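You operate a simulated robot arm through the tools that you are given. There is no shell and no other tool. Be economical: measure what you need, move in short steps, check, and stop when the job is done.

You are at the controls of a simulated robot arm. One attempt, no reset.

TASK
Push the white glue tray home, put the lid on the open tub and glue the board in the machine.
Fine: switch on, green button once, switch off when it stops; the board stays on the pad; cover and dial stay.
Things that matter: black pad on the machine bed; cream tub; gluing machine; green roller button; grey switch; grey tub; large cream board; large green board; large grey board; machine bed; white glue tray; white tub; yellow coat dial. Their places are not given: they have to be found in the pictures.

It is judged by the outcome, as a careful person would: the job done as asked, and still so three seconds after it is handed in. It fails if anything else is knocked over, pushed out of place, dropped, spilled or broken. A push-on lid holds only when it is set on centred and level and pressed home; a screw cap is set on level and turned clockwise until tight.

THE ROBOT
A 7-joint arm with a fingered hand, fixed in place. Base frame: the origin is at the foot of the arm, x ahead of it, y to its left, z up. Readings come in m, rad, newtons and seconds.
With the tool pointing down near the work surface it reaches from about 0.1 to 0.84 m from the base axis. Its first joint turns from -2.007 to 2.007 rad. Payload 5 kg.
The tool frame sits at the grasp point between the pads (the TCP): z along the fingers, y along the line on which they close. The tips reach 0.032 m beyond it. The gripper opens to 0.16 m. The gripper's body begins 0.089 m behind the TCP. The gripper is a hand of 4 fingers: y runs from the thumb to the fingers, the wrist lies at [0, 0, -0.267] in the tool frame, and closing takes about 1.5 s.
Orientation is that of the tool frame in the base frame, as a unit quaternion [x, y, z, w]. With the fingers straight down and closing along the base's y, the tool's x points along the base's -x, its y along +y and its z along -z.

THE INTERFACE
- The arm moves only by the tool send_rows. Its argument "motion" is a list of rows, each an object of numbers (a shift or turn left out is 0, a gripper value left out holds the last): "x", "y", "z": the shift along the tool's x, y, z in units of 100 mm (1.0 is 100 mm); "rx", "ry", "rz": the turn, a rotation vector about the tool's x, y, z in units of 45 degrees (1.0 is 45 degrees). In form: [{"x": .., "y": .., "z": .., "rx": .., "ry": .., "rz": ..}, ...]. A call has 1 to 12 rows; each row is the pose to reach, as a shift and turn from the pose commanded when the call began, along the tool's axes at that moment. "claw" is the finger opening in m, from 0 to 0.16, set as the call begins (left out, the last holds). A call with a number of a shift or a turn outside -1 to 1 is refused whole. Each row takes 0.2 s and may step no farther than 0.05 m and 0.15 rad from the row before; otherwise, or with a gripper value out of range, the whole call is refused. Where a pose cannot be reached the arm comes as near as it can. A force on the tool above 40 N (or 10 N above the force at the start of the call, whichever is more), or a blocked arm, ends the call early, and 0.2 s more pass. Each finger travels about 0.045 m/s and halts on what it meets, pressing with about 28 N; the grip force reading is that of the motor and also rises with nothing between the fingers. The clock runs only during rows and for 0.2 s after the last one: add rows that repeat a pose to give the fingers time. It gives the time, the measured TCP pose, the force on the tool (base axes), the opening and the grip force at its end, in the units of the frame above (readings bear some noise), with the torque about the TCP (base axes, N m) and any sound that the robot's microphone picked up.
- Cameras (640 x 400 px; columns grow to the right, rows downward): "scene" is fixed at [0.3978, -0.6513, 1.492]; the picture's right is [0.74, -0.67, 0.00], its down [-0.37, -0.41, -0.83] and it looks along [0.56, 0.62, -0.55] (base axes); focal length 324 px, centre (320, 200). "wrist" rides on the gripper at [0.08, -0.004, -0.114] in the tool frame; the picture's right is [0.05, 1.00, 0.00], its down [-0.82, 0.04, -0.58] and it looks along [-0.58, 0.03, 0.82] (tool axes); focal length 265 px, centre (320, 200).
- camera(camera): a new picture of that camera. The clock stands still meanwhile.
- raise_lower(by): slides the trunk up (or, below 0, down) by that many m; the arm rides with it, the base frame stays. It gives what a move gives, with no picture.
- curl_fingers(finger1, finger2, finger3, thumb_bend): sets how far each is bent, from 0 (flat) to 1 (curled in); at 0.3 the hand is open as for a grip, at 0.7 the pads meet at the TCP. One left out holds its place. A second passes; each finger stops where it meets its share of the squeeze, and holds until it gets a number again. A gripper value or a shape takes the hand back. It gives what a move gives, with no picture; readings hold the bend of each and the force on the fingers (four entries, about 0 where the hand has none), thumb and palm.
- preshape(shape): the hand has 4 fingers and takes this shape, open, in about a second: jaw (thumb against the fingers, like two jaws); tri (thumb and two fingers); tip (a fingertip pinch); poke (one finger out to press); point (the index stretched); flat (the hand flat); cup (the hand cupped); fist (a fist). The gripper value then closes the fingers along that shape, each until it touches; the sizes above hold for jaw. It gives what a move gives, with no picture.
- measure_at(camera, pixels): for up to 12 pixels [column, row] of the newest picture of that camera ("zoom" is the newest enlarged one), the place [x, y, z] in the base frame of the surface seen there, good to about 0.002 m. The clock stands still meanwhile.
- zoom(camera, box): a new picture of the part [left, top, right, bottom] of that camera's present view, enlarged. The clock stands still meanwhile.
- job_done(): hands the job in; it is judged then, once.

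Go step by step. Measure first, check grasps and placings, and put right what went wrong. The budget is 80 turns and 34 pictures, counting those below and the enlarged ones. Unless the task says otherwise, let go and move clear before handing in, and close with one line.

The tools are called after "Emit:" by a JSON object that holds its "op" and its "data". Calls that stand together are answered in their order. send_rows: Moves the arm, as the interface text tells. Its arguments: {"type":"object","properties":{"motion":{"type":"array"},"claw":{"type":"number"}},"required":["motion"]} The other tools are called the same way: raise_lower (by) slides the trunk up or down; preshape (shape) gives the hand a shape; curl_fingers (finger1, finger2, finger3, thumb_bend) moves the fingers one by one; camera (camera) takes a picture; measure_at (camera, pixels) gives the place of the surface under pixels of a picture; zoom (camera, box) takes an enlarged picture of a part of a camera's view; job_done () hands the job in.

At the start:

```text
clock: 0.0
tool_pos: [0.6178, -0.078, 1.2945]
orientation: [0.0, 1.0, 0.0, 0.0]
ft_force: [-0.3, 0.5, 1.1]
wrist_torque: [-0.02, 0.02, -0.01]
width: 0.1601
finger_force: 0.1
shape: jaw
bend: [0.3, 0.3, 0.3, 0.3]
finger forces: [0.0, 0.0, 0.0, 0.1, 0.1, 0.0]
trunk travel left (down, up): [-0.675, 0.315]
```

scene: 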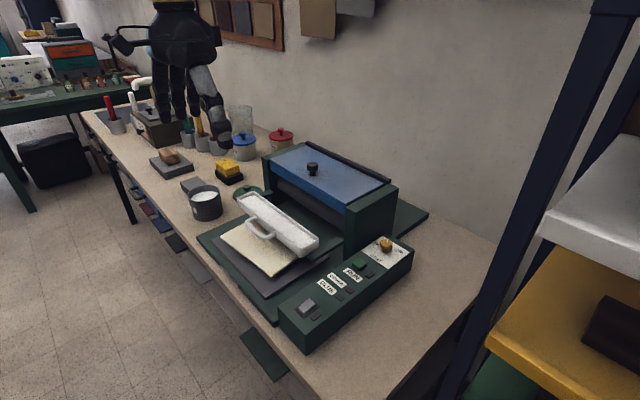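
wrist: 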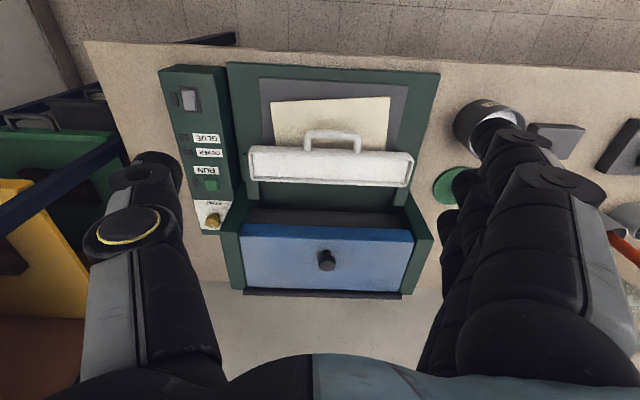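

The scene shows the machine with the white tray at (278,225), a cream board on the bed at (265,250), an open grey tub at (205,203) and something green at (248,195). I'll look closer.

Emit:
{"op": "zoom", "data": {"camera": "scene", "box": [140, 120, 300, 220]}}

Emit:
{"op": "zoom", "data": {"camera": "scene", "box": [190, 130, 440, 360]}}

Emit:
{"op": "zoom", "data": {"camera": "wrist", "box": [140, 50, 460, 250]}}

```text
4.00 times, centred on (220, 170) of scene
```

zoom: 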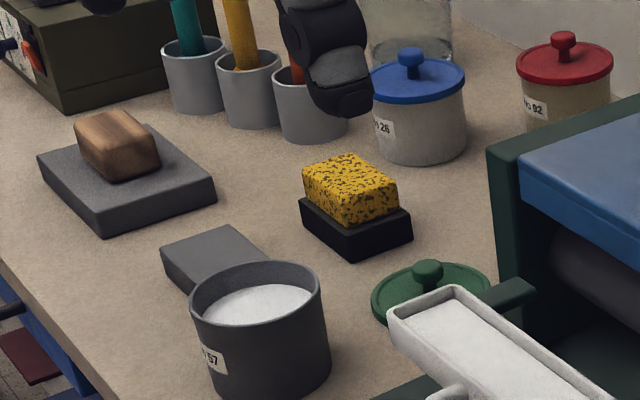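

```text
1.74 times, centred on (315, 245) of scene
```

zoom: 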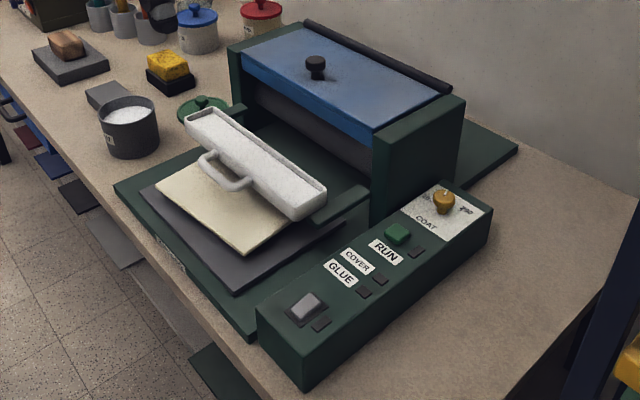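

```text
2.00 times, centred on (300, 150) of wrist
```

zoom: 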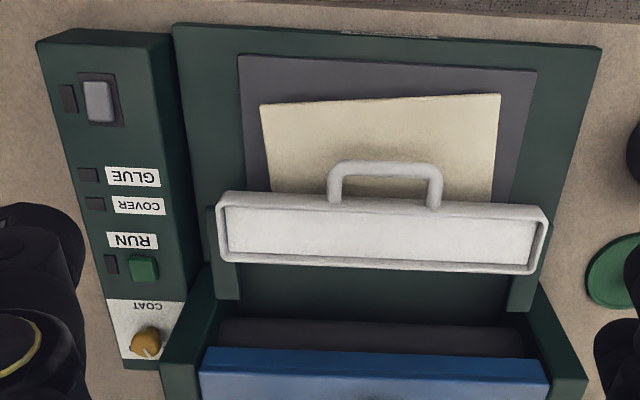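

The board lies on the pad; the tray sits on two rails in front of the roller and must slide into the machine. Measuring key points.

Emit:
{"op": "measure_at", "data": {"camera": "scene", "pixels": [[205, 188], [205, 196], [192, 195], [219, 195], [205, 210], [247, 187], [247, 191], [248, 195], [236, 199], [263, 190], [205, 217], [190, 185]]}}

Emit:
{"op": "measure_at", "data": {"camera": "wrist", "pixels": [[189, 100], [211, 184], [212, 221], [252, 165], [411, 168], [330, 165], [333, 133], [307, 140], [359, 141], [333, 152], [255, 183], [409, 188]]}}

Emit:
{"op": "measure_at", "data": {"camera": "zoom", "pixels": [[262, 103], [500, 95], [240, 55], [535, 70], [225, 280], [525, 290], [270, 340], [180, 50], [600, 45], [222, 210], [545, 215], [112, 90]]}}

```text
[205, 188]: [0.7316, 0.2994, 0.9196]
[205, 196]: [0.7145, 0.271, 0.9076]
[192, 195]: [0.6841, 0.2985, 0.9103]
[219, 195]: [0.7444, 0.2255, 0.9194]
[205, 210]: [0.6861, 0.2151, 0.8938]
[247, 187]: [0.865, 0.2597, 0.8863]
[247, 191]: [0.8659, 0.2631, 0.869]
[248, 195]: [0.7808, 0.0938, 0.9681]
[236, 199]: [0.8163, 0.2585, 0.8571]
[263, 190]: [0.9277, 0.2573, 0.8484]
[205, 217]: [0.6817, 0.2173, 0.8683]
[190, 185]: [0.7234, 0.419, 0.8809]
```

```text
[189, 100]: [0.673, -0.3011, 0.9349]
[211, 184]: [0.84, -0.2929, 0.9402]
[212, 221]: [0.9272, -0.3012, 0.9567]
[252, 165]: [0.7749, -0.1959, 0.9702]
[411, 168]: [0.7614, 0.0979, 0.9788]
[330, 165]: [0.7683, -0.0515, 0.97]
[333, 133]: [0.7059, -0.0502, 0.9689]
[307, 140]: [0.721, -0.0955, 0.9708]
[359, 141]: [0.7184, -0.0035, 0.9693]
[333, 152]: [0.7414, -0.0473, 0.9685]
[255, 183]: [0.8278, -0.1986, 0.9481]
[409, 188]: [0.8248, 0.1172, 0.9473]
```

```text
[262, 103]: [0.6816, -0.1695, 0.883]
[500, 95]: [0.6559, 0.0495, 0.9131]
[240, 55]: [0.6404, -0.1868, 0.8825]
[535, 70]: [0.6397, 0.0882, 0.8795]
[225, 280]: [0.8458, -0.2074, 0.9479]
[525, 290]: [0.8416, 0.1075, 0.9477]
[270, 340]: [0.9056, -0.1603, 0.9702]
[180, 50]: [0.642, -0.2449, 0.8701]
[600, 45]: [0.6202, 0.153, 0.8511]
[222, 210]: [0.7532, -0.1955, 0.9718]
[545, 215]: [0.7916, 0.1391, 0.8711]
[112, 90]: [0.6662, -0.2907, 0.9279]
```

Table sits near z 0.845, handle bar at about x 0.70, y −0.05, z 0.97 and the rails run in +x. I'll narrow the hand, line it up with the handle, then lower the trunk in front of it.

Emit:
{"op": "send_rows", "data": {"motion": [{"x": 0.1, "y": 0.28}, {"x": 0.2, "y": 0.28}, {"x": 0.2, "y": 0.28}, {"x": 0.2, "y": 0.28}, {"x": 0.2, "y": 0.28}, {"x": 0.2, "y": 0.28}, {"x": 0.2, "y": 0.28}, {"x": 0.2, "y": 0.28}], "claw": 0.03}}

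Emit:
{"op": "raise_lower", "data": {"by": -0.22}}

Emit:
{"op": "camera", "data": {"camera": "wrist"}}

Emit:
{"op": "camera", "data": {"camera": "scene"}}

```text
clock: 1.8
tool_pos: [0.5981, -0.05, 1.294]
orientation: [0.0, 1.0, 0.0, 0.0]
ft_force: [0.0, 1.1, -0.9]
wrist_torque: [-0.02, 0.0, 0.01]
width: 0.0304
finger_force: 0.0
shape: jaw
bend: [0.73, 0.73, 0.73, 0.7]
finger forces: [0.1, 0.1, 0.1, 0.0, 0.1, 0.0]
trunk travel left (down, up): [-0.675, 0.315]
```

```text
clock: 4.1
tool_pos: [0.5973, -0.0486, 1.0748]
orientation: [0.0, 1.0, 0.001, 0.0]
ft_force: [0.5, -0.7, 0.4]
wrist_torque: [-0.02, 0.0, 0.0]
width: 0.0307
finger_force: 0.1
shape: jaw
bend: [0.73, 0.73, 0.73, 0.7]
finger forces: [0.0, 0.0, 0.1, 0.0, 0.1, 0.0]
trunk travel left (down, up): [-0.455, 0.535]
```

```text
28 pictures are left
```

wrist: 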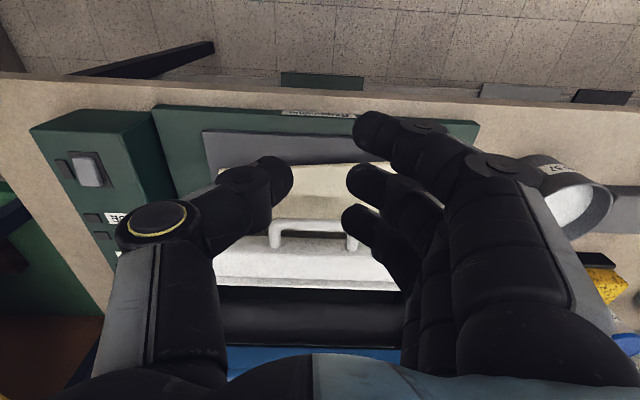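

```text
27 pictures are left
```

scene: 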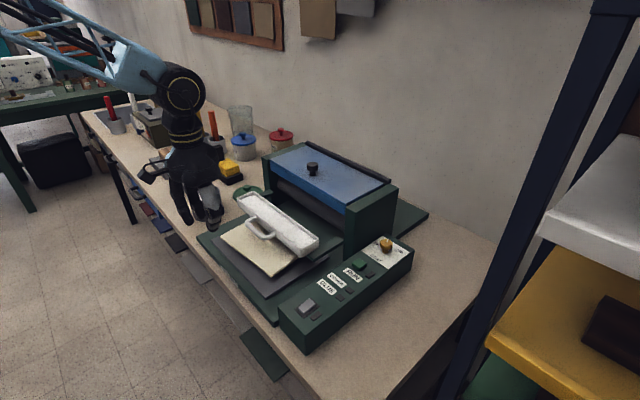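

The hand hangs in front of the tray, with the leading finger about 2 cm off-centre in +y. I'll shift −2 cm in y, go down to handle height and push gently in +x.

Emit:
{"op": "send_rows", "data": {"motion": [{"y": -0.2}, {"y": -0.2}]}}

Emit:
{"op": "raise_lower", "data": {"by": -0.098}}

Emit:
{"op": "send_rows", "data": {"motion": [{"x": -0.1}, {"x": -0.2}, {"x": -0.3}, {"x": -0.4}, {"x": -0.5}, {"x": -0.6}, {"x": -0.7}, {"x": -0.8}]}}

Emit:
{"op": "zoom", "data": {"camera": "scene", "box": [160, 130, 420, 292]}}

```text
clock: 4.7
tool_pos: [0.596, -0.0696, 1.0758]
orientation: [0.0, 1.0, 0.0, 0.0]
ft_force: [-0.1, -0.2, -0.1]
wrist_torque: [0.04, 0.03, 0.0]
width: 0.0305
finger_force: 0.1
shape: jaw
bend: [0.73, 0.73, 0.73, 0.7]
finger forces: [0.0, 0.1, 0.1, 0.0, 0.1, 0.0]
trunk travel left (down, up): [-0.455, 0.535]
```

```text
clock: 6.0
tool_pos: [0.5976, -0.0684, 0.9769]
orientation: [0.0, 1.0, 0.0, 0.001]
ft_force: [0.3, -0.1, -0.6]
wrist_torque: [0.02, -0.01, 0.01]
width: 0.0305
finger_force: 0.1
shape: jaw
bend: [0.73, 0.73, 0.73, 0.7]
finger forces: [0.1, 0.0, 0.0, 0.1, 0.1, 0.0]
trunk travel left (down, up): [-0.357, 0.633]
```

```text
clock: 7.8
tool_pos: [0.677, -0.0678, 0.9778]
orientation: [0.0, 1.0, 0.0, 0.0]
ft_force: [-0.1, 0.7, 0.2]
wrist_torque: [-0.01, -0.03, 0.02]
width: 0.0306
finger_force: 0.0
shape: jaw
bend: [0.73, 0.73, 0.73, 0.7]
finger forces: [0.0, 0.0, 0.7, 0.0, 0.1, 0.0]
trunk travel left (down, up): [-0.357, 0.633]
```

```text
2.46 times, centred on (290, 211) of scene
```

zoom: 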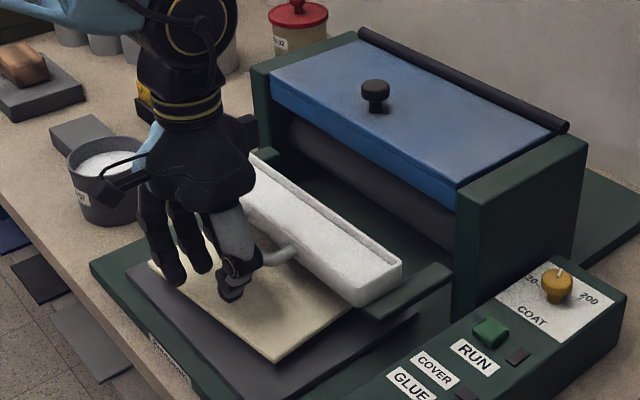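

The third finger reads 0.7 N, so it is just touching the handle bar. Pushing on in small steps.

Emit:
{"op": "send_rows", "data": {"motion": [{"x": -0.08}, {"x": -0.16}, {"x": -0.24}, {"x": -0.32}, {"x": -0.4}, {"x": -0.48}, {"x": -0.56}]}}

Emit:
{"op": "zoom", "data": {"camera": "scene", "box": [160, 130, 420, 292]}}

```text
clock: 9.4
tool_pos: [0.7348, -0.0687, 0.9773]
orientation: [0.0, 1.0, -0.001, 0.0]
ft_force: [-1.2, 0.0, 0.1]
wrist_torque: [0.0, 0.0, 0.05]
width: 0.0303
finger_force: 0.0
shape: jaw
bend: [0.73, 0.73, 0.73, 0.7]
finger forces: [0.0, 0.0, 0.8, 0.0, 0.0, 0.1]
trunk travel left (down, up): [-0.357, 0.633]
```

```text
2.46 times, centred on (290, 211) of scene
```

zoom: 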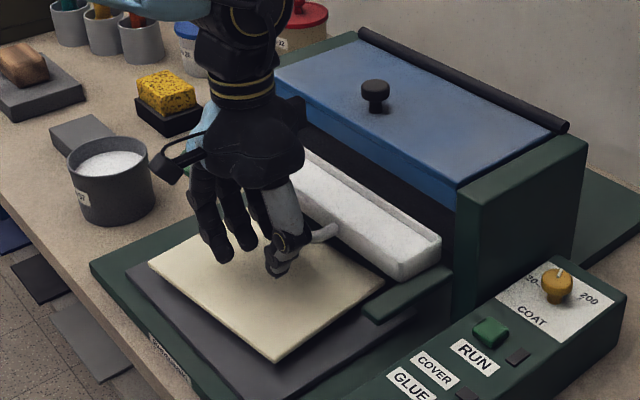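

The tray slides smoothly. I'll check the clearance to the cover before continuing.

Emit:
{"op": "measure_at", "data": {"camera": "zoom", "pixels": [[440, 242], [404, 270], [455, 185], [330, 120], [290, 110], [365, 310], [325, 232], [378, 195], [255, 75], [440, 210], [450, 285]]}}

```text
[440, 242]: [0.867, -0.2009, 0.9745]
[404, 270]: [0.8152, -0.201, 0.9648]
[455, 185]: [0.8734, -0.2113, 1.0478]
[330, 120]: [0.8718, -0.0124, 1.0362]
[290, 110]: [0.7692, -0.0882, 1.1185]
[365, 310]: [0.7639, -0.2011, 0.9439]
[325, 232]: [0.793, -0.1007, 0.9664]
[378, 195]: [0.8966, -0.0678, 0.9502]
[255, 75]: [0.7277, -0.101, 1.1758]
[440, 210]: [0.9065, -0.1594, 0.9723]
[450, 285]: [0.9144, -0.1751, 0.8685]
```

Tray back edge is at x≈0.867, the housing at 0.873 and the hand front near 0.79, so there is room. Pushing on until it stops.

Emit:
{"op": "send_rows", "data": {"motion": [{"x": -0.06}, {"x": -0.12}, {"x": -0.18}, {"x": -0.24}, {"x": -0.3}, {"x": -0.36}]}}

Emit:
{"op": "zoom", "data": {"camera": "scene", "box": [160, 130, 420, 292]}}

```text
clock: 10.5
tool_pos: [0.7506, -0.0664, 0.9762]
orientation: [0.0, 1.0, 0.0, -0.006]
ft_force: [-23.2, -1.1, 4.5]
wrist_torque: [0.17, 0.07, 0.75]
width: 0.0307
finger_force: 0.0
shape: jaw
bend: [0.73, 0.73, 0.73, 0.7]
finger forces: [0.0, 0.0, 22.8, 0.1, 0.0, 0.1]
trunk travel left (down, up): [-0.357, 0.633]
stopped in row 5: the force on the tool passed its limit at 46 N (the readings are from after the stop); the commanded pose is now the measured one
```

```text
2.46 times, centred on (290, 211) of scene
```

zoom: 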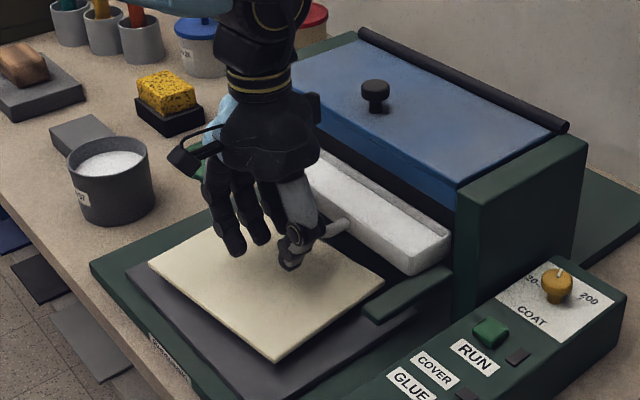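

The tray travelled to a firm stop at about 46 N, which looks home (the GLUE lamp should confirm it later). Backing off, rising and heading for the lid.

Emit:
{"op": "send_rows", "data": {"motion": [{"x": 0.2}, {"x": 0.6}, {"x": 0.8}]}}

Emit:
{"op": "raise_lower", "data": {"by": 0.15}}

Emit:
{"op": "send_rows", "data": {"motion": [{"y": 0.4}, {"y": 0.8}, {"y": 1.0}], "claw": 0.08}}

Emit:
{"op": "send_rows", "data": {"motion": [{"y": 0.4}, {"y": 0.8}, {"y": 1.0}]}}

Emit:
{"op": "camera", "data": {"camera": "wrist"}}

Emit:
{"op": "zoom", "data": {"camera": "scene", "box": [160, 130, 420, 292]}}

```text
clock: 11.3
tool_pos: [0.673, -0.0698, 0.9778]
orientation: [-0.001, 1.0, 0.0, -0.005]
ft_force: [0.5, 0.5, 1.1]
wrist_torque: [-0.02, -0.03, 0.02]
width: 0.0306
finger_force: 0.1
shape: jaw
bend: [0.73, 0.73, 0.73, 0.7]
finger forces: [0.1, 0.0, 0.0, 0.1, 0.0, 0.0]
trunk travel left (down, up): [-0.357, 0.633]
```

```text
clock: 13.1
tool_pos: [0.6736, -0.0689, 1.1267]
orientation: [0.0, 1.0, 0.0, -0.005]
ft_force: [0.1, 0.7, 0.4]
wrist_torque: [-0.01, 0.02, 0.03]
width: 0.0303
finger_force: 0.0
shape: jaw
bend: [0.73, 0.73, 0.73, 0.7]
finger forces: [0.0, 0.0, 0.0, 0.0, 0.1, 0.1]
trunk travel left (down, up): [-0.507, 0.483]
```

```text
clock: 13.9
tool_pos: [0.6708, 0.0309, 1.1267]
orientation: [-0.001, 1.0, 0.0, -0.005]
ft_force: [0.3, -0.5, 0.4]
wrist_torque: [0.04, 0.01, 0.03]
width: 0.0793
finger_force: 0.0
shape: jaw
bend: [0.72, 0.72, 0.72, 0.7]
finger forces: [0.0, 0.0, 0.0, 0.1, 0.0, 0.0]
trunk travel left (down, up): [-0.507, 0.483]
```

```text
clock: 14.7
tool_pos: [0.6744, 0.1312, 1.1275]
orientation: [-0.001, 1.0, 0.0, -0.005]
ft_force: [-0.2, -0.2, 0.2]
wrist_torque: [-0.01, -0.01, 0.03]
width: 0.0794
finger_force: 0.0
shape: jaw
bend: [0.72, 0.72, 0.72, 0.7]
finger forces: [0.0, 0.0, 0.0, 0.0, 0.0, 0.0]
trunk travel left (down, up): [-0.507, 0.483]
```

```text
23 pictures are left
```

wrist: 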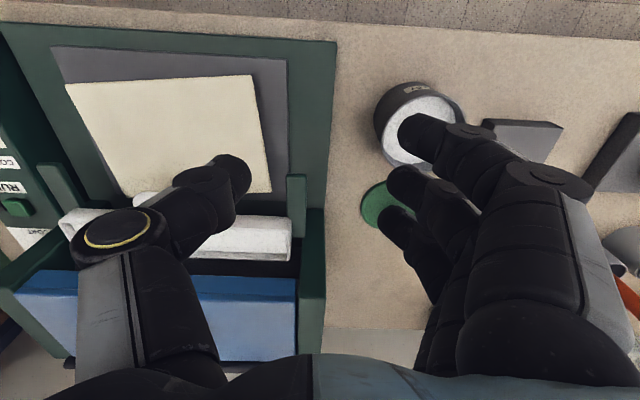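

```text
2.46 times, centred on (290, 211) of scene
```

zoom: 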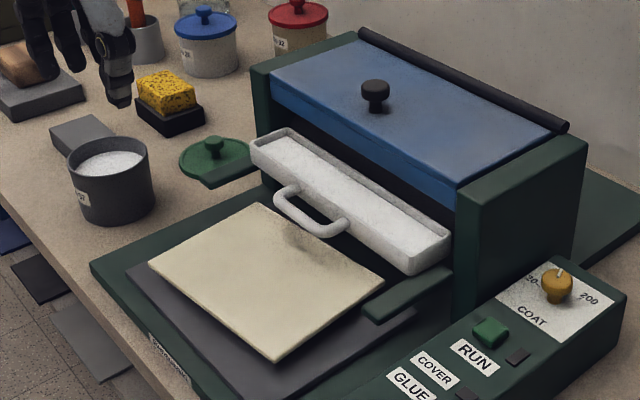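

The tray sits against the housing and the lid is now clear at zoom (213,155). Measuring lid and tub finely.

Emit:
{"op": "measure_at", "data": {"camera": "zoom", "pixels": [[213, 140], [213, 150], [213, 155], [181, 157], [200, 176], [195, 142], [240, 142], [215, 165], [250, 152], [266, 130], [248, 80], [185, 120]]}}

Emit:
{"op": "measure_at", "data": {"camera": "wrist", "pixels": [[362, 208], [385, 184], [385, 226], [378, 206], [373, 115], [388, 160], [420, 83], [466, 115], [415, 105], [312, 250], [345, 300], [395, 112]]}}

Emit:
{"op": "measure_at", "data": {"camera": "scene", "pixels": [[188, 194], [191, 190], [205, 186], [218, 189], [221, 194], [206, 202], [190, 198], [215, 200], [243, 190], [249, 187]]}}

```text
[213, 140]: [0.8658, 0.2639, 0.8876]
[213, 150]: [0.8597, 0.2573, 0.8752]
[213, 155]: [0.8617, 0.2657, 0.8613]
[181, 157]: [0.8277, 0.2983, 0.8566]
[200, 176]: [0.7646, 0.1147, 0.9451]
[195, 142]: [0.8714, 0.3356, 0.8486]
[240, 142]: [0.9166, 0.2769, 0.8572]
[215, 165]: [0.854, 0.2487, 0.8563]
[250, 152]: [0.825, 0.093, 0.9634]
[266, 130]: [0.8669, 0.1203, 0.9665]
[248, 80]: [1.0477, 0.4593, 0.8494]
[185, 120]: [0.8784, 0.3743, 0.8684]
```

```text
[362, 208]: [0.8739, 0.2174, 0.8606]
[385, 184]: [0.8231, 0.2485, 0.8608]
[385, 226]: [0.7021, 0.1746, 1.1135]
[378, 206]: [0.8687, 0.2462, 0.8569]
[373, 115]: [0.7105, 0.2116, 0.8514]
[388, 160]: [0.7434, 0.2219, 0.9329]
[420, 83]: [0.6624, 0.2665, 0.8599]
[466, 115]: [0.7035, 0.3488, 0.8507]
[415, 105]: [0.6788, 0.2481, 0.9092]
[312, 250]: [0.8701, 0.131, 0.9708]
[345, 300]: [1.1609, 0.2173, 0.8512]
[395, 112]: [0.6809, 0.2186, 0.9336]
```

```text
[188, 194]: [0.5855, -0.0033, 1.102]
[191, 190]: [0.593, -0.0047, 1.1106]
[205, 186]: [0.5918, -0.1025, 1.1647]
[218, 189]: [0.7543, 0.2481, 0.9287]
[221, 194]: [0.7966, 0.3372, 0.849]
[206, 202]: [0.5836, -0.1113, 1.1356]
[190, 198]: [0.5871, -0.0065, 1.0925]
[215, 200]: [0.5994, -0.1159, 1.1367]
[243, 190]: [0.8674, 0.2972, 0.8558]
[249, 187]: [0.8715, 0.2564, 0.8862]
```

Lid centre is about (0.870, 0.265), with the knob from z 0.86 to 0.888; the tub rim is about (0.712, 0.26) at z 0.934. Moving above the knob to see whether a vertical pose reaches.

Emit:
{"op": "send_rows", "data": {"motion": [{"x": -0.3, "y": 0.3}, {"x": -0.6, "y": 0.6}, {"x": -1.0, "y": 0.9}]}}

Emit:
{"op": "send_rows", "data": {"motion": [{"x": -0.3, "y": 0.2}, {"x": -0.6, "y": 0.43}, {"x": -0.96, "y": 0.43}, {"x": -0.96, "y": 0.43}]}}

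```text
clock: 15.5
tool_pos: [0.7709, 0.2244, 1.1257]
orientation: [-0.001, 1.0, -0.001, -0.006]
ft_force: [0.2, -0.8, 0.4]
wrist_torque: [-0.01, 0.02, -0.06]
width: 0.0794
finger_force: 0.2
shape: jaw
bend: [0.72, 0.72, 0.72, 0.7]
finger forces: [0.1, 0.1, 0.1, 0.1, 0.0, 0.0]
trunk travel left (down, up): [-0.507, 0.483]
```

```text
clock: 16.5
tool_pos: [0.8686, 0.2659, 1.123]
orientation: [-0.001, 1.0, 0.0, -0.005]
ft_force: [0.3, 0.7, -0.3]
wrist_torque: [-0.02, 0.0, 0.04]
width: 0.0791
finger_force: 0.1
shape: jaw
bend: [0.72, 0.72, 0.72, 0.7]
finger forces: [0.0, 0.0, 0.1, 0.0, 0.0, 0.2]
trunk travel left (down, up): [-0.507, 0.483]
```

Vertical pose reached at (0.869, 0.266). Lowering by trunk and checking from the wrist.

Emit:
{"op": "raise_lower", "data": {"by": -0.14}}

Emit:
{"op": "camera", "data": {"camera": "wrist"}}

Emit:
{"op": "zoom", "data": {"camera": "scene", "box": [170, 110, 330, 210]}}

```text
clock: 18.1
tool_pos: [0.8683, 0.2655, 0.9828]
orientation: [-0.001, 1.0, 0.001, -0.005]
ft_force: [-0.4, 0.1, 0.2]
wrist_torque: [0.01, 0.02, -0.03]
width: 0.0792
finger_force: 0.0
shape: jaw
bend: [0.72, 0.72, 0.72, 0.7]
finger forces: [0.0, 0.1, 0.1, 0.1, 0.0, 0.0]
trunk travel left (down, up): [-0.367, 0.623]
```

```text
21 pictures are left
```

wrist: 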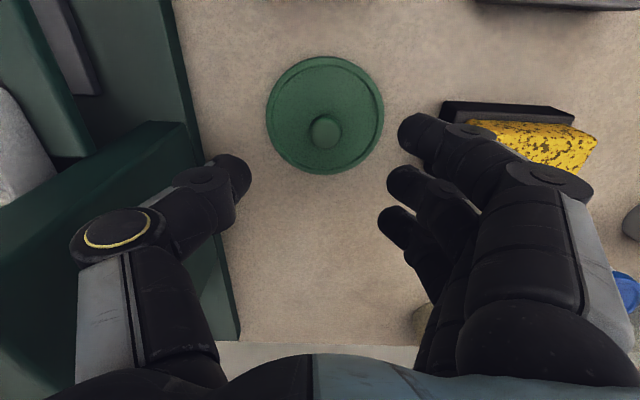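

```text
4.00 times, centred on (250, 160) of scene
```

zoom: 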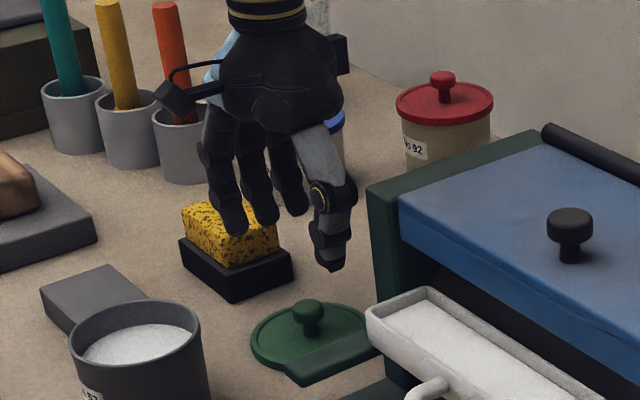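

Measuring lid outline, knob top and the sponge near the fingers.

Emit:
{"op": "measure_at", "data": {"camera": "wrist", "pixels": [[323, 129], [268, 115], [382, 115], [325, 58], [325, 172], [283, 75], [365, 75], [445, 105], [470, 125], [510, 130], [572, 115], [155, 130]]}}

Emit:
{"op": "measure_at", "data": {"camera": "zoom", "pixels": [[230, 298], [292, 250], [182, 245], [230, 210], [230, 260], [278, 235], [307, 302], [232, 225], [270, 215], [330, 260]]}}

```text
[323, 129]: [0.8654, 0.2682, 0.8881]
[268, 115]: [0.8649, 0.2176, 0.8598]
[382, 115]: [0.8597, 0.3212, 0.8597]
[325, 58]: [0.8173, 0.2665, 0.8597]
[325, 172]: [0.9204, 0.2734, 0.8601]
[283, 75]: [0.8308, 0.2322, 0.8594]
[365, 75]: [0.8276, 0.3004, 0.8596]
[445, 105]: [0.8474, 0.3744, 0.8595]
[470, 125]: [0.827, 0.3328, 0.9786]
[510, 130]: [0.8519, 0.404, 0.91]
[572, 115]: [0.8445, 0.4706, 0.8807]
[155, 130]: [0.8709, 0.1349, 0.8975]
```

```text
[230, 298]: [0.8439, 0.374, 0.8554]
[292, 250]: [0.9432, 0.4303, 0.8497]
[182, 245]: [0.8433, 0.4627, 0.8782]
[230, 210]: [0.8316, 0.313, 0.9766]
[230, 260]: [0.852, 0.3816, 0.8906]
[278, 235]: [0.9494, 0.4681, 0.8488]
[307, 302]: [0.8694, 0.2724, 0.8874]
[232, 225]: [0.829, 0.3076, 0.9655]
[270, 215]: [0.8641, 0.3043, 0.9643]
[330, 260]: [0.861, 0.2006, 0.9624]
```

Lid centre is (0.869, 0.269), knob top 0.888, and the sponge clears the fingers. I'll shift +4 mm in y and descend to TCP z ≈ 0.896.

Emit:
{"op": "send_rows", "data": {"motion": [{"y": 0.035}, {"y": 0.035}], "claw": 0.06}}

Emit:
{"op": "raise_lower", "data": {"by": -0.087}}

Emit:
{"op": "zoom", "data": {"camera": "scene", "box": [170, 110, 330, 210]}}

```text
clock: 18.7
tool_pos: [0.8684, 0.2685, 0.9853]
orientation: [-0.001, 1.0, 0.0, -0.005]
ft_force: [0.2, 1.0, 0.2]
wrist_torque: [0.01, 0.0, -0.01]
width: 0.0608
finger_force: 0.1
shape: jaw
bend: [0.73, 0.73, 0.73, 0.7]
finger forces: [0.0, 0.0, 0.1, 0.0, 0.0, 0.0]
trunk travel left (down, up): [-0.367, 0.623]
```

```text
clock: 19.9
tool_pos: [0.8697, 0.2689, 0.8978]
orientation: [-0.001, 1.0, 0.0, -0.005]
ft_force: [0.8, 0.5, 0.3]
wrist_torque: [0.03, 0.02, -0.04]
width: 0.0607
finger_force: 0.0
shape: jaw
bend: [0.73, 0.73, 0.73, 0.7]
finger forces: [0.0, 0.0, 0.0, 0.0, 0.0, 0.1]
trunk travel left (down, up): [-0.28, 0.71]
```

```text
4.00 times, centred on (250, 160) of scene
```

zoom: 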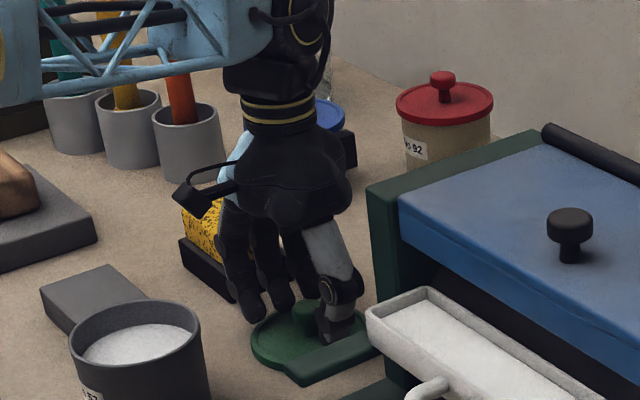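

Fingers straddle the knob. Closing the grip.

Emit:
{"op": "send_rows", "data": {"motion": [{"z": 0.02}, {"z": 0.02}, {"z": 0.02}, {"z": 0.02}, {"z": 0.02}, {"z": 0.02}, {"z": 0.02}], "claw": 0.0}}

Emit:
{"op": "camera", "data": {"camera": "wrist"}}

```text
clock: 21.6
tool_pos: [0.8671, 0.2675, 0.8949]
orientation: [-0.001, 1.0, 0.0, -0.006]
ft_force: [0.4, -0.4, 4.2]
wrist_torque: [0.16, 0.0, -0.03]
width: 0.0055
finger_force: 28.0
shape: jaw
bend: [0.69, 0.71, 0.69, 0.71]
finger forces: [0.0, 22.0, 0.1, 0.0, 20.0, 0.0]
trunk travel left (down, up): [-0.28, 0.71]
```

```text
18 pictures are left
```

wrist: 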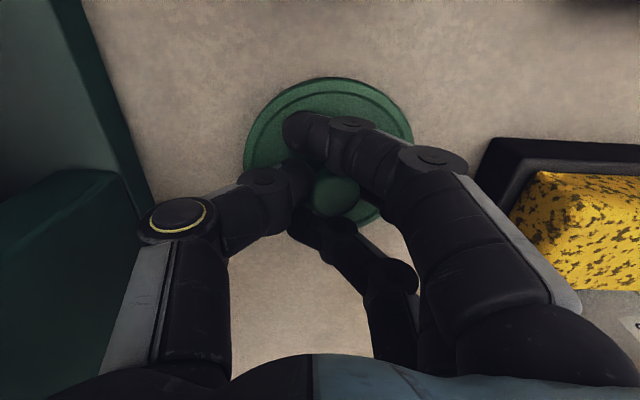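

Middle finger and thumb grip at 22/20 N, apparently on the narrow stem under the knob. Lifting to check.

Emit:
{"op": "raise_lower", "data": {"by": 0.13}}

Emit:
{"op": "camera", "data": {"camera": "wrist"}}

Emit:
{"op": "zoom", "data": {"camera": "scene", "box": [170, 110, 330, 210]}}

```text
clock: 23.1
tool_pos: [0.8689, 0.2694, 1.0249]
orientation: [-0.001, 1.0, 0.001, -0.005]
ft_force: [0.3, -0.6, -0.7]
wrist_torque: [0.02, 0.01, 0.0]
width: 0.0053
finger_force: 27.9
shape: jaw
bend: [0.69, 0.71, 0.69, 0.72]
finger forces: [0.1, 13.9, 0.0, 0.0, 19.0, 0.1]
trunk travel left (down, up): [-0.41, 0.58]
```

```text
17 pictures are left
```

wrist: 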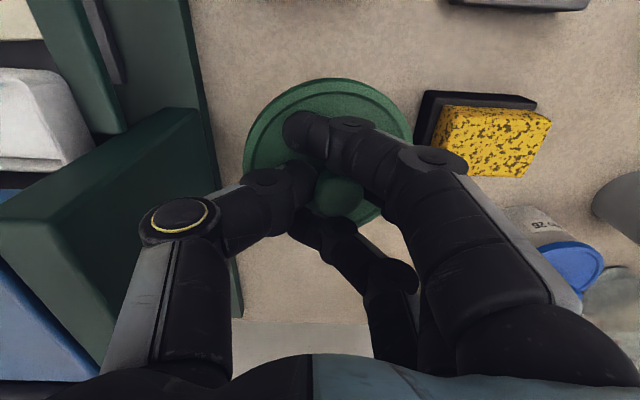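

```text
4.00 times, centred on (250, 160) of scene
```

zoom: 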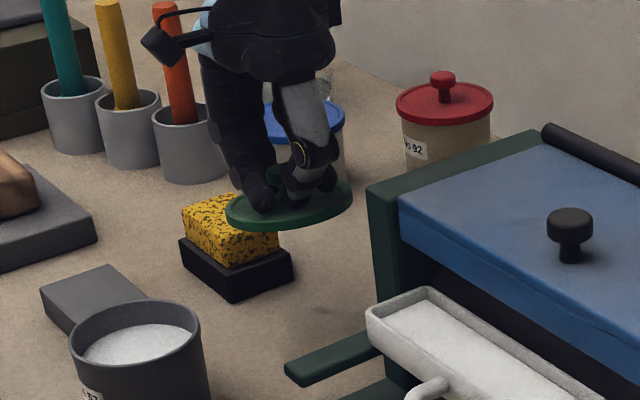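

The lid hangs held and roughly level. Measuring the lid outline in hand and the tub rim.

Emit:
{"op": "measure_at", "data": {"camera": "wrist", "pixels": [[246, 150], [410, 130], [325, 82], [265, 105], [385, 100], [375, 212], [253, 125], [402, 115], [290, 88], [338, 195]]}}

Emit:
{"op": "measure_at", "data": {"camera": "zoom", "pixels": [[72, 345], [202, 337], [135, 301], [100, 313], [175, 307], [75, 337], [198, 327], [150, 370], [110, 366], [140, 340], [185, 362], [200, 345]]}}

```text
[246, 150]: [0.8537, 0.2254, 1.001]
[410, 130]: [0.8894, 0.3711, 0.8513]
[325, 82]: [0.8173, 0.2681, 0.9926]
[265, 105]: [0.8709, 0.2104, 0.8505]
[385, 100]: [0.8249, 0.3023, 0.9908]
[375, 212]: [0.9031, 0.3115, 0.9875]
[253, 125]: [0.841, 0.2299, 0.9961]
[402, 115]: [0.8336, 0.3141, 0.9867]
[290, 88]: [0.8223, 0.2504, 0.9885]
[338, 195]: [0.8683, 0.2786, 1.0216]
```

```text
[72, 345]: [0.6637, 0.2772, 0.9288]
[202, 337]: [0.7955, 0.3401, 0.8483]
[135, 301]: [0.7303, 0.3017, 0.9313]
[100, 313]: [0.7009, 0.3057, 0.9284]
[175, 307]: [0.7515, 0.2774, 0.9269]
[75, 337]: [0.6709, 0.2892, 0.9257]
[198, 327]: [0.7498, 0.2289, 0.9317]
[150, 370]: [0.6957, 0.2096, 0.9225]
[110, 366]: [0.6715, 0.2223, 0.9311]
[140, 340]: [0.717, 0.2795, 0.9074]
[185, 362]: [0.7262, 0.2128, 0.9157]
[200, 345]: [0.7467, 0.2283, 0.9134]
```

Lid heights suggest perhaps a few degrees of tilt along y; I'll take a closer picture to measure it precisely.

Emit:
{"op": "zoom", "data": {"camera": "scene", "box": [220, 145, 264, 172]}}

```text
14.55 times, centred on (242, 158) of scene
```

zoom: 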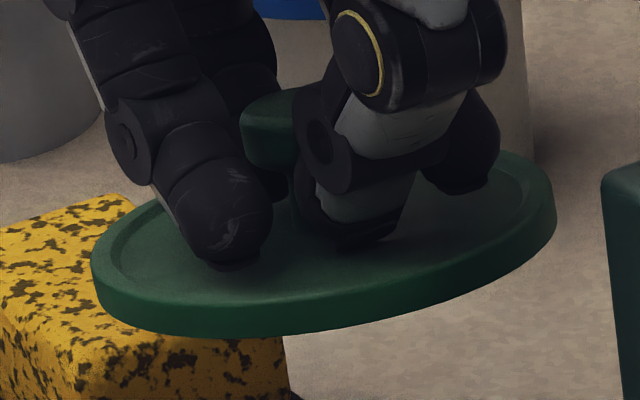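

Emit:
{"op": "measure_at", "data": {"camera": "zoom", "pixels": [[98, 268], [110, 232], [150, 210], [130, 300], [190, 312], [250, 312], [320, 305], [400, 292], [470, 265], [530, 225], [545, 190], [525, 165]]}}

```text
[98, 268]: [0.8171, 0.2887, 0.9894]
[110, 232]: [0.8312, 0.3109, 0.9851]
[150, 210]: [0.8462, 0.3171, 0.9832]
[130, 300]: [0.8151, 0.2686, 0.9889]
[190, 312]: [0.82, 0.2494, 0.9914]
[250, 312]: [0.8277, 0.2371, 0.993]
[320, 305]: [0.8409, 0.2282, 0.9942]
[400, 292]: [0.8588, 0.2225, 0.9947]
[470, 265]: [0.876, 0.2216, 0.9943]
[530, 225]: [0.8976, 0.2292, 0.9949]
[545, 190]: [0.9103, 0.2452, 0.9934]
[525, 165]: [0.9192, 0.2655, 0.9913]
```

The plane fit gives the −y side high by about 6° and the +x side by about 1.3°; the tub rim centre is near (0.709, 0.258). I'll level the lid while carrying it towards the tub, at a safe height.

Emit:
{"op": "send_rows", "data": {"motion": [{"x": 0.3, "rx": -0.05, "ry": 0.01}, {"x": 0.6, "y": -0.05, "rx": -0.1, "ry": 0.02}, {"x": 0.9, "y": -0.1, "rx": -0.14, "ry": 0.03}, {"x": 1.0, "y": -0.1, "rx": -0.14, "ry": 0.03}]}}

Emit:
{"op": "send_rows", "data": {"motion": [{"x": 0.3}, {"x": 0.5}, {"x": 0.5}]}}

Emit:
{"op": "zoom", "data": {"camera": "scene", "box": [170, 150, 250, 200]}}

Emit:
{"op": "camera", "data": {"camera": "wrist"}}

```text
clock: 24.1
tool_pos: [0.7694, 0.2595, 1.0268]
orientation: [-0.001, 0.998, 0.055, -0.018]
ft_force: [-0.1, -0.3, -0.7]
wrist_torque: [-0.01, 0.0, 0.0]
width: 0.0054
finger_force: 28.4
shape: jaw
bend: [0.69, 0.71, 0.69, 0.72]
finger forces: [0.0, 14.5, 0.0, 0.0, 19.0, 0.0]
trunk travel left (down, up): [-0.41, 0.58]
```

```text
clock: 24.9
tool_pos: [0.7183, 0.2591, 1.028]
orientation: [0.001, 0.998, 0.055, -0.017]
ft_force: [1.0, -1.3, 0.0]
wrist_torque: [0.01, -0.02, -0.02]
width: 0.0052
finger_force: 28.4
shape: jaw
bend: [0.69, 0.71, 0.69, 0.72]
finger forces: [0.1, 14.7, 0.1, 0.1, 18.9, 0.0]
trunk travel left (down, up): [-0.41, 0.58]
```

```text
8.00 times, centred on (210, 175) of scene
```

zoom: 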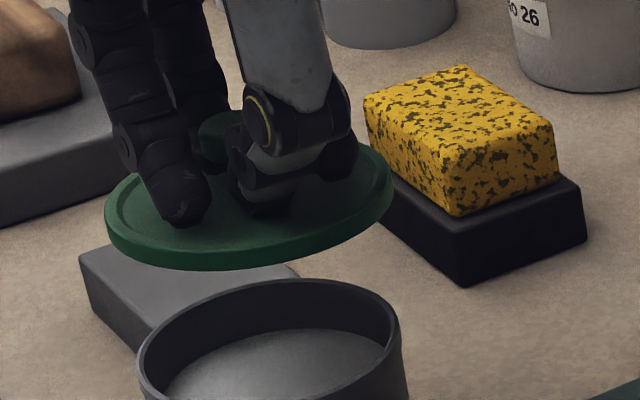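

```text
13 pictures are left
```

wrist: 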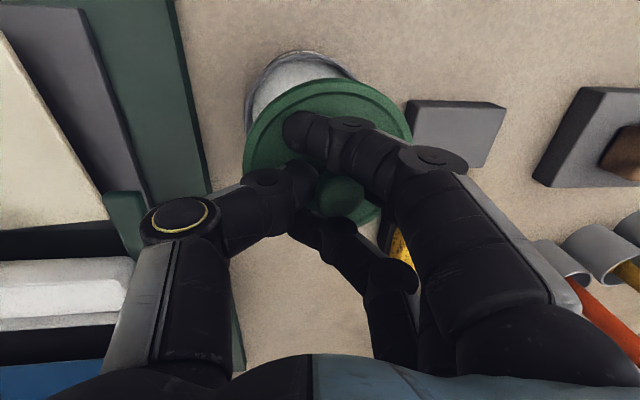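

Emit:
{"op": "measure_at", "data": {"camera": "zoom", "pixels": [[108, 222], [125, 185], [135, 238], [180, 252], [240, 253], [300, 243], [350, 225], [385, 195], [388, 170], [370, 150], [214, 116], [225, 122]]}}

Emit:
{"op": "measure_at", "data": {"camera": "zoom", "pixels": [[141, 365], [150, 342], [180, 313], [220, 292], [270, 281], [320, 281], [360, 291], [385, 307], [397, 330], [399, 350], [139, 375], [395, 318]]}}

```text
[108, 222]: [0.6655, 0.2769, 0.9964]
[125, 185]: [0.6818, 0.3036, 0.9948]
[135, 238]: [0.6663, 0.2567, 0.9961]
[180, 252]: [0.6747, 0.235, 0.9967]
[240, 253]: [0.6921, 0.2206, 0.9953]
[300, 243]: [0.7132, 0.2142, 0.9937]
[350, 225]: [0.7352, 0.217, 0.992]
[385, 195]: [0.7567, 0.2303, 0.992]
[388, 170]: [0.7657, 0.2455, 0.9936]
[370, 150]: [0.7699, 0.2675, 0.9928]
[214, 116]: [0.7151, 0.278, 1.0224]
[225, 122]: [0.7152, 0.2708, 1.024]
```

```text
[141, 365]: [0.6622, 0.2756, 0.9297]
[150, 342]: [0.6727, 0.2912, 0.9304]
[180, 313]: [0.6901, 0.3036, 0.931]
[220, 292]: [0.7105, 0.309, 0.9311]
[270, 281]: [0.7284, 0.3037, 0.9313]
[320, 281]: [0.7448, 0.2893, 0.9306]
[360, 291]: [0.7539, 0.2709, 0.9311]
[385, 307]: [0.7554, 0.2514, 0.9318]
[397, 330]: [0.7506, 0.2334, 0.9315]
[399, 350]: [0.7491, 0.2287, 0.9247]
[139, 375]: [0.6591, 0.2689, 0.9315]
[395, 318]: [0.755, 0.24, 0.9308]
```

Lid centre (0.7175, 0.2655) is off from the tub centre (0.7085, 0.2595), and the lid still tilts about 1.8° in x. Correcting both, then lowering to just above the rim.

Emit:
{"op": "send_rows", "data": {"motion": [{"x": 0.05, "y": -0.03, "ry": -0.02}, {"x": 0.1, "y": -0.06, "ry": -0.04}, {"x": 0.1, "y": -0.06, "ry": -0.04}]}}

Emit:
{"op": "raise_lower", "data": {"by": -0.042}}

Emit:
{"op": "zoom", "data": {"camera": "scene", "box": [165, 165, 245, 215]}}

```text
clock: 25.7
tool_pos: [0.709, 0.2532, 1.0259]
orientation: [0.0, 0.999, 0.055, -0.002]
ft_force: [-0.4, -0.2, 0.1]
wrist_torque: [0.01, 0.0, 0.0]
width: 0.0051
finger_force: 28.3
shape: jaw
bend: [0.69, 0.71, 0.69, 0.72]
finger forces: [0.0, 14.7, 0.0, 0.1, 19.1, 0.0]
trunk travel left (down, up): [-0.41, 0.58]
```

```text
clock: 26.6
tool_pos: [0.7099, 0.2524, 0.9856]
orientation: [0.001, 0.998, 0.055, -0.002]
ft_force: [-0.1, -0.8, -0.2]
wrist_torque: [-0.01, 0.02, 0.01]
width: 0.0053
finger_force: 28.3
shape: jaw
bend: [0.69, 0.71, 0.69, 0.72]
finger forces: [0.0, 14.7, 0.0, 0.1, 19.1, 0.1]
trunk travel left (down, up): [-0.368, 0.622]
```

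```text
8.00 times, centred on (205, 190) of scene
```

zoom: 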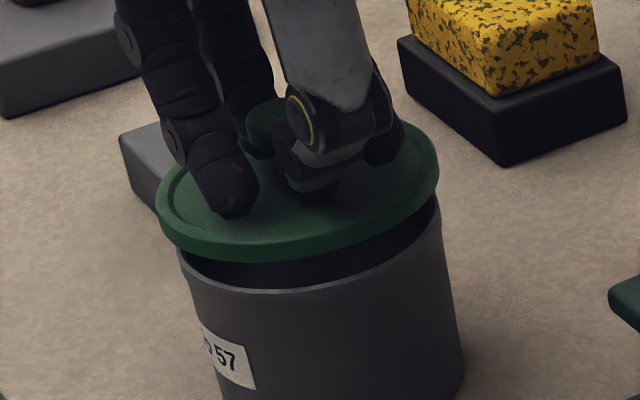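

Emit:
{"op": "measure_at", "data": {"camera": "zoom", "pixels": [[160, 205], [175, 178], [180, 232], [215, 245], [270, 250], [330, 240], [385, 219], [425, 190], [436, 160], [420, 138], [260, 101], [400, 125]]}}

Emit:
{"op": "measure_at", "data": {"camera": "zoom", "pixels": [[182, 257], [195, 275], [230, 288], [280, 293], [340, 285], [400, 258], [430, 230], [438, 210]]}}

```text
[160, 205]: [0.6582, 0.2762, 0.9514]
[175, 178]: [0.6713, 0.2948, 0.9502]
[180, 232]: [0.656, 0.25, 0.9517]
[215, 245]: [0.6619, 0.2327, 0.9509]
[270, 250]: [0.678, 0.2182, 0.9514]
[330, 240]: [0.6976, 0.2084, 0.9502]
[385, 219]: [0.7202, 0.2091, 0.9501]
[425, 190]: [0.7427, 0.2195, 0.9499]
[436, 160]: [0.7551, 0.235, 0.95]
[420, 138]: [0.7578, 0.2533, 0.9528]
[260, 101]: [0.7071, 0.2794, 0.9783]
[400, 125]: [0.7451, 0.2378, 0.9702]
```

```text
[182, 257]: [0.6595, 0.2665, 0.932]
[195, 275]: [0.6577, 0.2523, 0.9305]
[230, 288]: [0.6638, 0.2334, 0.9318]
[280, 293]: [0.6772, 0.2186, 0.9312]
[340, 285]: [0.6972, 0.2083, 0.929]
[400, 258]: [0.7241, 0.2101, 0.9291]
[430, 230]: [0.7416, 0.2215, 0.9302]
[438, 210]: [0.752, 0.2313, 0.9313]
```

Lid is level (z 0.950–0.952) and centred to within 1 mm of the rim at (0.708, 0.258). Pressing straight down in small steps.

Emit:
{"op": "send_rows", "data": {"motion": [{"z": 0.03, "y": -0.003}, {"z": 0.06, "y": -0.007}, {"z": 0.08, "y": -0.009}, {"z": 0.1, "y": -0.011}, {"z": 0.12, "y": -0.013}, {"z": 0.14, "y": -0.015}, {"z": 0.16, "y": -0.018}, {"z": 0.18, "y": -0.02}, {"z": 0.2, "y": -0.022}]}}

Emit:
{"op": "zoom", "data": {"camera": "scene", "box": [165, 165, 245, 215]}}

```text
clock: 28.6
tool_pos: [0.7092, 0.2525, 0.9663]
orientation: [0.001, 0.998, 0.055, 0.0]
ft_force: [1.5, -0.6, 14.1]
wrist_torque: [0.68, 0.04, -0.01]
width: 0.0061
finger_force: 28.4
shape: jaw
bend: [0.69, 0.71, 0.69, 0.72]
finger forces: [0.0, 26.4, 0.0, 0.1, 18.2, 0.0]
trunk travel left (down, up): [-0.368, 0.622]
```

```text
8.00 times, centred on (205, 190) of scene
```

zoom: 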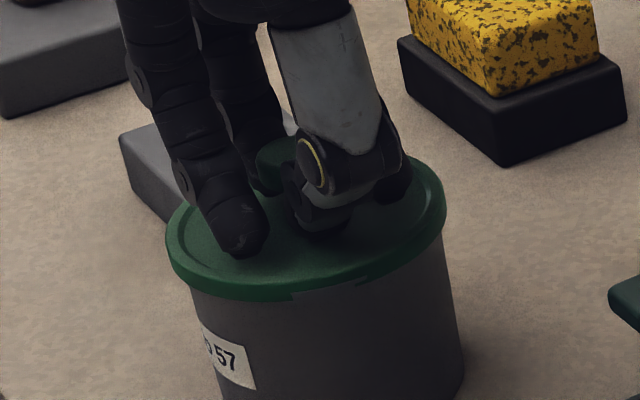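

The lid is down over the rim with 14 N. Pressing a little more and measuring its level.

Emit:
{"op": "measure_at", "data": {"camera": "zoom", "pixels": [[170, 245], [180, 215], [200, 278], [260, 290], [330, 283], [390, 260], [430, 230], [440, 195], [425, 170]]}}

Emit:
{"op": "send_rows", "data": {"motion": [{"z": 0.02, "y": -0.002}, {"z": 0.04, "y": -0.004}, {"z": 0.06, "y": -0.006}, {"z": 0.08, "y": -0.008}]}}

```text
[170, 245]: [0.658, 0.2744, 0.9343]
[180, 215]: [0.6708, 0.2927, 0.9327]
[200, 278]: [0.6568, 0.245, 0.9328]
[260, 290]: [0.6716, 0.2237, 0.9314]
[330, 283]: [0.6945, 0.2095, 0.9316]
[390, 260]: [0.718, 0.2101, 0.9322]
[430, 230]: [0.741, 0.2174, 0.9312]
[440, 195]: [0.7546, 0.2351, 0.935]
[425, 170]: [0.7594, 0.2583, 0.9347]
```

```text
clock: 29.3
tool_pos: [0.7097, 0.2517, 0.9658]
orientation: [0.001, 0.998, 0.056, 0.003]
ft_force: [-2.7, -3.7, 19.6]
wrist_torque: [0.72, 0.18, 0.08]
width: 0.0066
finger_force: 27.8
shape: jaw
bend: [0.69, 0.72, 0.69, 0.72]
finger forces: [0.0, 35.4, 0.1, 0.0, 23.6, 0.0]
trunk travel left (down, up): [-0.368, 0.622]
stopped in row 3: the force on the tool passed its limit at 42 N (the readings are from after the stop); the commanded pose is now the measured one
```

Pressed to 42 N and the lid won't go further (z ≈ 0.933, level). Releasing and rising straight up.

Emit:
{"op": "send_rows", "data": {"motion": [{}, {}, {}, {}, {}], "claw": 0.07}}

Emit:
{"op": "raise_lower", "data": {"by": 0.1}}

Emit:
{"op": "zoom", "data": {"camera": "scene", "box": [165, 165, 245, 215]}}

```text
clock: 30.5
tool_pos: [0.7085, 0.2536, 0.9658]
orientation: [0.0, 0.998, 0.056, 0.002]
ft_force: [-2.5, 9.2, 34.1]
wrist_torque: [-0.45, 0.16, -0.05]
width: 0.0582
finger_force: 0.1
shape: jaw
bend: [0.73, 0.73, 0.73, 0.78]
finger forces: [0.0, 0.0, 0.1, 0.0, 33.7, 0.1]
trunk travel left (down, up): [-0.368, 0.622]
heard: snap
```

```text
clock: 31.8
tool_pos: [0.7094, 0.2518, 1.0633]
orientation: [0.001, 0.998, 0.055, 0.001]
ft_force: [0.0, 0.5, 0.5]
wrist_torque: [0.0, -0.04, -0.01]
width: 0.0694
finger_force: 0.1
shape: jaw
bend: [0.73, 0.73, 0.73, 0.7]
finger forces: [0.1, 0.0, 0.0, 0.0, 0.0, 0.1]
trunk travel left (down, up): [-0.468, 0.522]
```

```text
8.00 times, centred on (205, 190) of scene
```

zoom: 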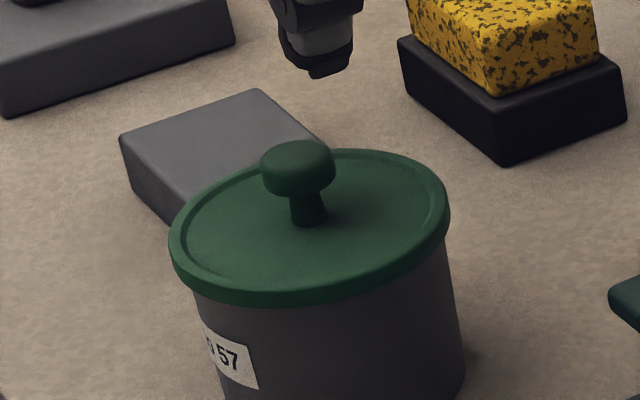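

A "snap" was heard and the lid sits flush. Checking it is level.

Emit:
{"op": "measure_at", "data": {"camera": "zoom", "pixels": [[176, 240], [200, 190], [210, 280], [280, 290], [360, 275], [425, 240], [445, 205], [400, 158], [340, 152], [297, 155]]}}

Emit:
{"op": "send_rows", "data": {"motion": [{"y": -0.4, "rx": 0.07}, {"y": -0.8, "rx": 0.14}, {"y": -1.0, "rx": 0.14}]}}

Emit:
{"op": "preshape", "data": {"shape": "poke"}}

```text
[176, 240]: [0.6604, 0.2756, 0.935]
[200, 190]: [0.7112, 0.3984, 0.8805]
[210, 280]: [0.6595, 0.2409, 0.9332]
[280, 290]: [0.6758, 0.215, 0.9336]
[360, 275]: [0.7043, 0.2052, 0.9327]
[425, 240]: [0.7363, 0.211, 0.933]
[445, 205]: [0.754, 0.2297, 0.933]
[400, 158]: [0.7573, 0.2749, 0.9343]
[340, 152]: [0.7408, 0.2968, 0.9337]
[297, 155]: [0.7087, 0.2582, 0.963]
```

```text
clock: 32.6
tool_pos: [0.7117, 0.1523, 1.0531]
orientation: [0.0, 1.0, 0.0, 0.0]
ft_force: [0.1, -0.2, -0.2]
wrist_torque: [-0.03, 0.03, 0.01]
width: 0.0695
finger_force: 0.1
shape: jaw
bend: [0.73, 0.73, 0.73, 0.7]
finger forces: [0.0, 0.0, 0.0, 0.1, 0.0, 0.1]
trunk travel left (down, up): [-0.468, 0.522]
```

```text
clock: 33.5
tool_pos: [0.7115, 0.1544, 1.0525]
orientation: [0.0, 1.0, 0.001, 0.001]
ft_force: [-0.7, -0.4, -1.5]
wrist_torque: [-0.02, 0.0, 0.01]
width: 0.0002
finger_force: 0.1
shape: poke
bend: [1.0, 1.0, 1.0, 0.47]
finger forces: [0.0, 0.0, 0.0, 0.1, 0.0, 0.0]
trunk travel left (down, up): [-0.468, 0.522]
```

Lid is level at 0.933–0.935, so that part is done. Moving the poking hand towards the switch at (0.673, −0.301).

Emit:
{"op": "send_rows", "data": {"motion": [{"y": -0.4}, {"y": -0.8}, {"y": -1.0}]}}

Emit:
{"op": "send_rows", "data": {"motion": [{"y": -0.4}, {"y": -0.8}, {"y": -1.0}]}}

Emit:
{"op": "send_rows", "data": {"motion": [{"y": -0.4}, {"y": -0.8}, {"y": -1.0}]}}

Emit:
{"op": "send_rows", "data": {"motion": [{"x": 0.1, "y": -0.4}, {"x": 0.3, "y": -0.8}, {"x": 0.4, "y": -1.0}, {"x": 0.4, "y": -1.0}]}}

Emit:
{"op": "camera", "data": {"camera": "wrist"}}

Emit:
{"op": "zoom", "data": {"camera": "scene", "box": [240, 180, 440, 340]}}

```text
clock: 34.3
tool_pos: [0.7112, 0.0515, 1.0532]
orientation: [0.001, 1.0, 0.0, 0.001]
ft_force: [0.6, -0.4, 0.0]
wrist_torque: [0.0, 0.03, -0.01]
width: 0.0
finger_force: 0.1
shape: poke
bend: [1.0, 1.0, 1.0, 0.47]
finger forces: [0.0, 0.0, 0.0, 0.0, 0.0, 0.0]
trunk travel left (down, up): [-0.468, 0.522]
```

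```text
clock: 35.1
tool_pos: [0.7091, -0.046, 1.0537]
orientation: [-0.001, 1.0, 0.001, 0.001]
ft_force: [0.5, 0.2, -0.2]
wrist_torque: [-0.02, 0.0, 0.0]
width: 0.0
finger_force: 0.1
shape: poke
bend: [1.0, 1.0, 1.0, 0.47]
finger forces: [0.0, 0.0, 0.1, 0.0, 0.0, 0.1]
trunk travel left (down, up): [-0.468, 0.522]
```

```text
clock: 35.9
tool_pos: [0.7109, -0.1478, 1.0528]
orientation: [0.0, 1.0, 0.0, 0.001]
ft_force: [-0.3, -0.8, -0.7]
wrist_torque: [0.0, 0.04, 0.0]
width: 0.0001
finger_force: 0.2
shape: poke
bend: [1.0, 1.0, 1.0, 0.47]
finger forces: [0.1, 0.1, 0.1, 0.0, 0.0, 0.1]
trunk travel left (down, up): [-0.468, 0.522]
```

```text
clock: 36.9
tool_pos: [0.6693, -0.2456, 1.0538]
orientation: [-0.001, 1.0, 0.001, 0.001]
ft_force: [-0.2, 0.3, -1.0]
wrist_torque: [-0.01, 0.0, 0.01]
width: 0.0002
finger_force: 0.0
shape: poke
bend: [1.0, 1.0, 1.0, 0.47]
finger forces: [0.0, 0.1, 0.0, 0.0, 0.0, 0.0]
trunk travel left (down, up): [-0.468, 0.522]
```

```text
9 pictures are left
```

wrist: 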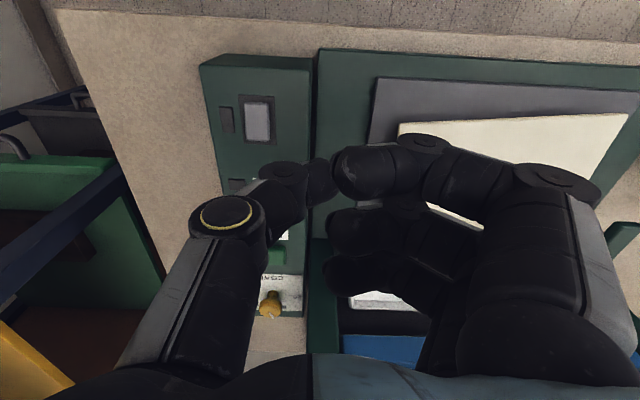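

```text
2.50 times, centred on (340, 260) of scene
```

zoom: 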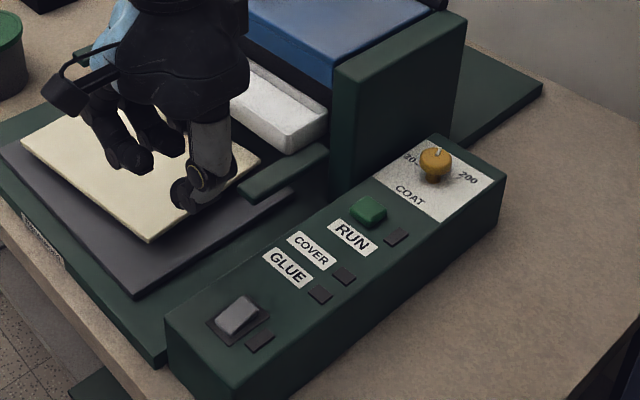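

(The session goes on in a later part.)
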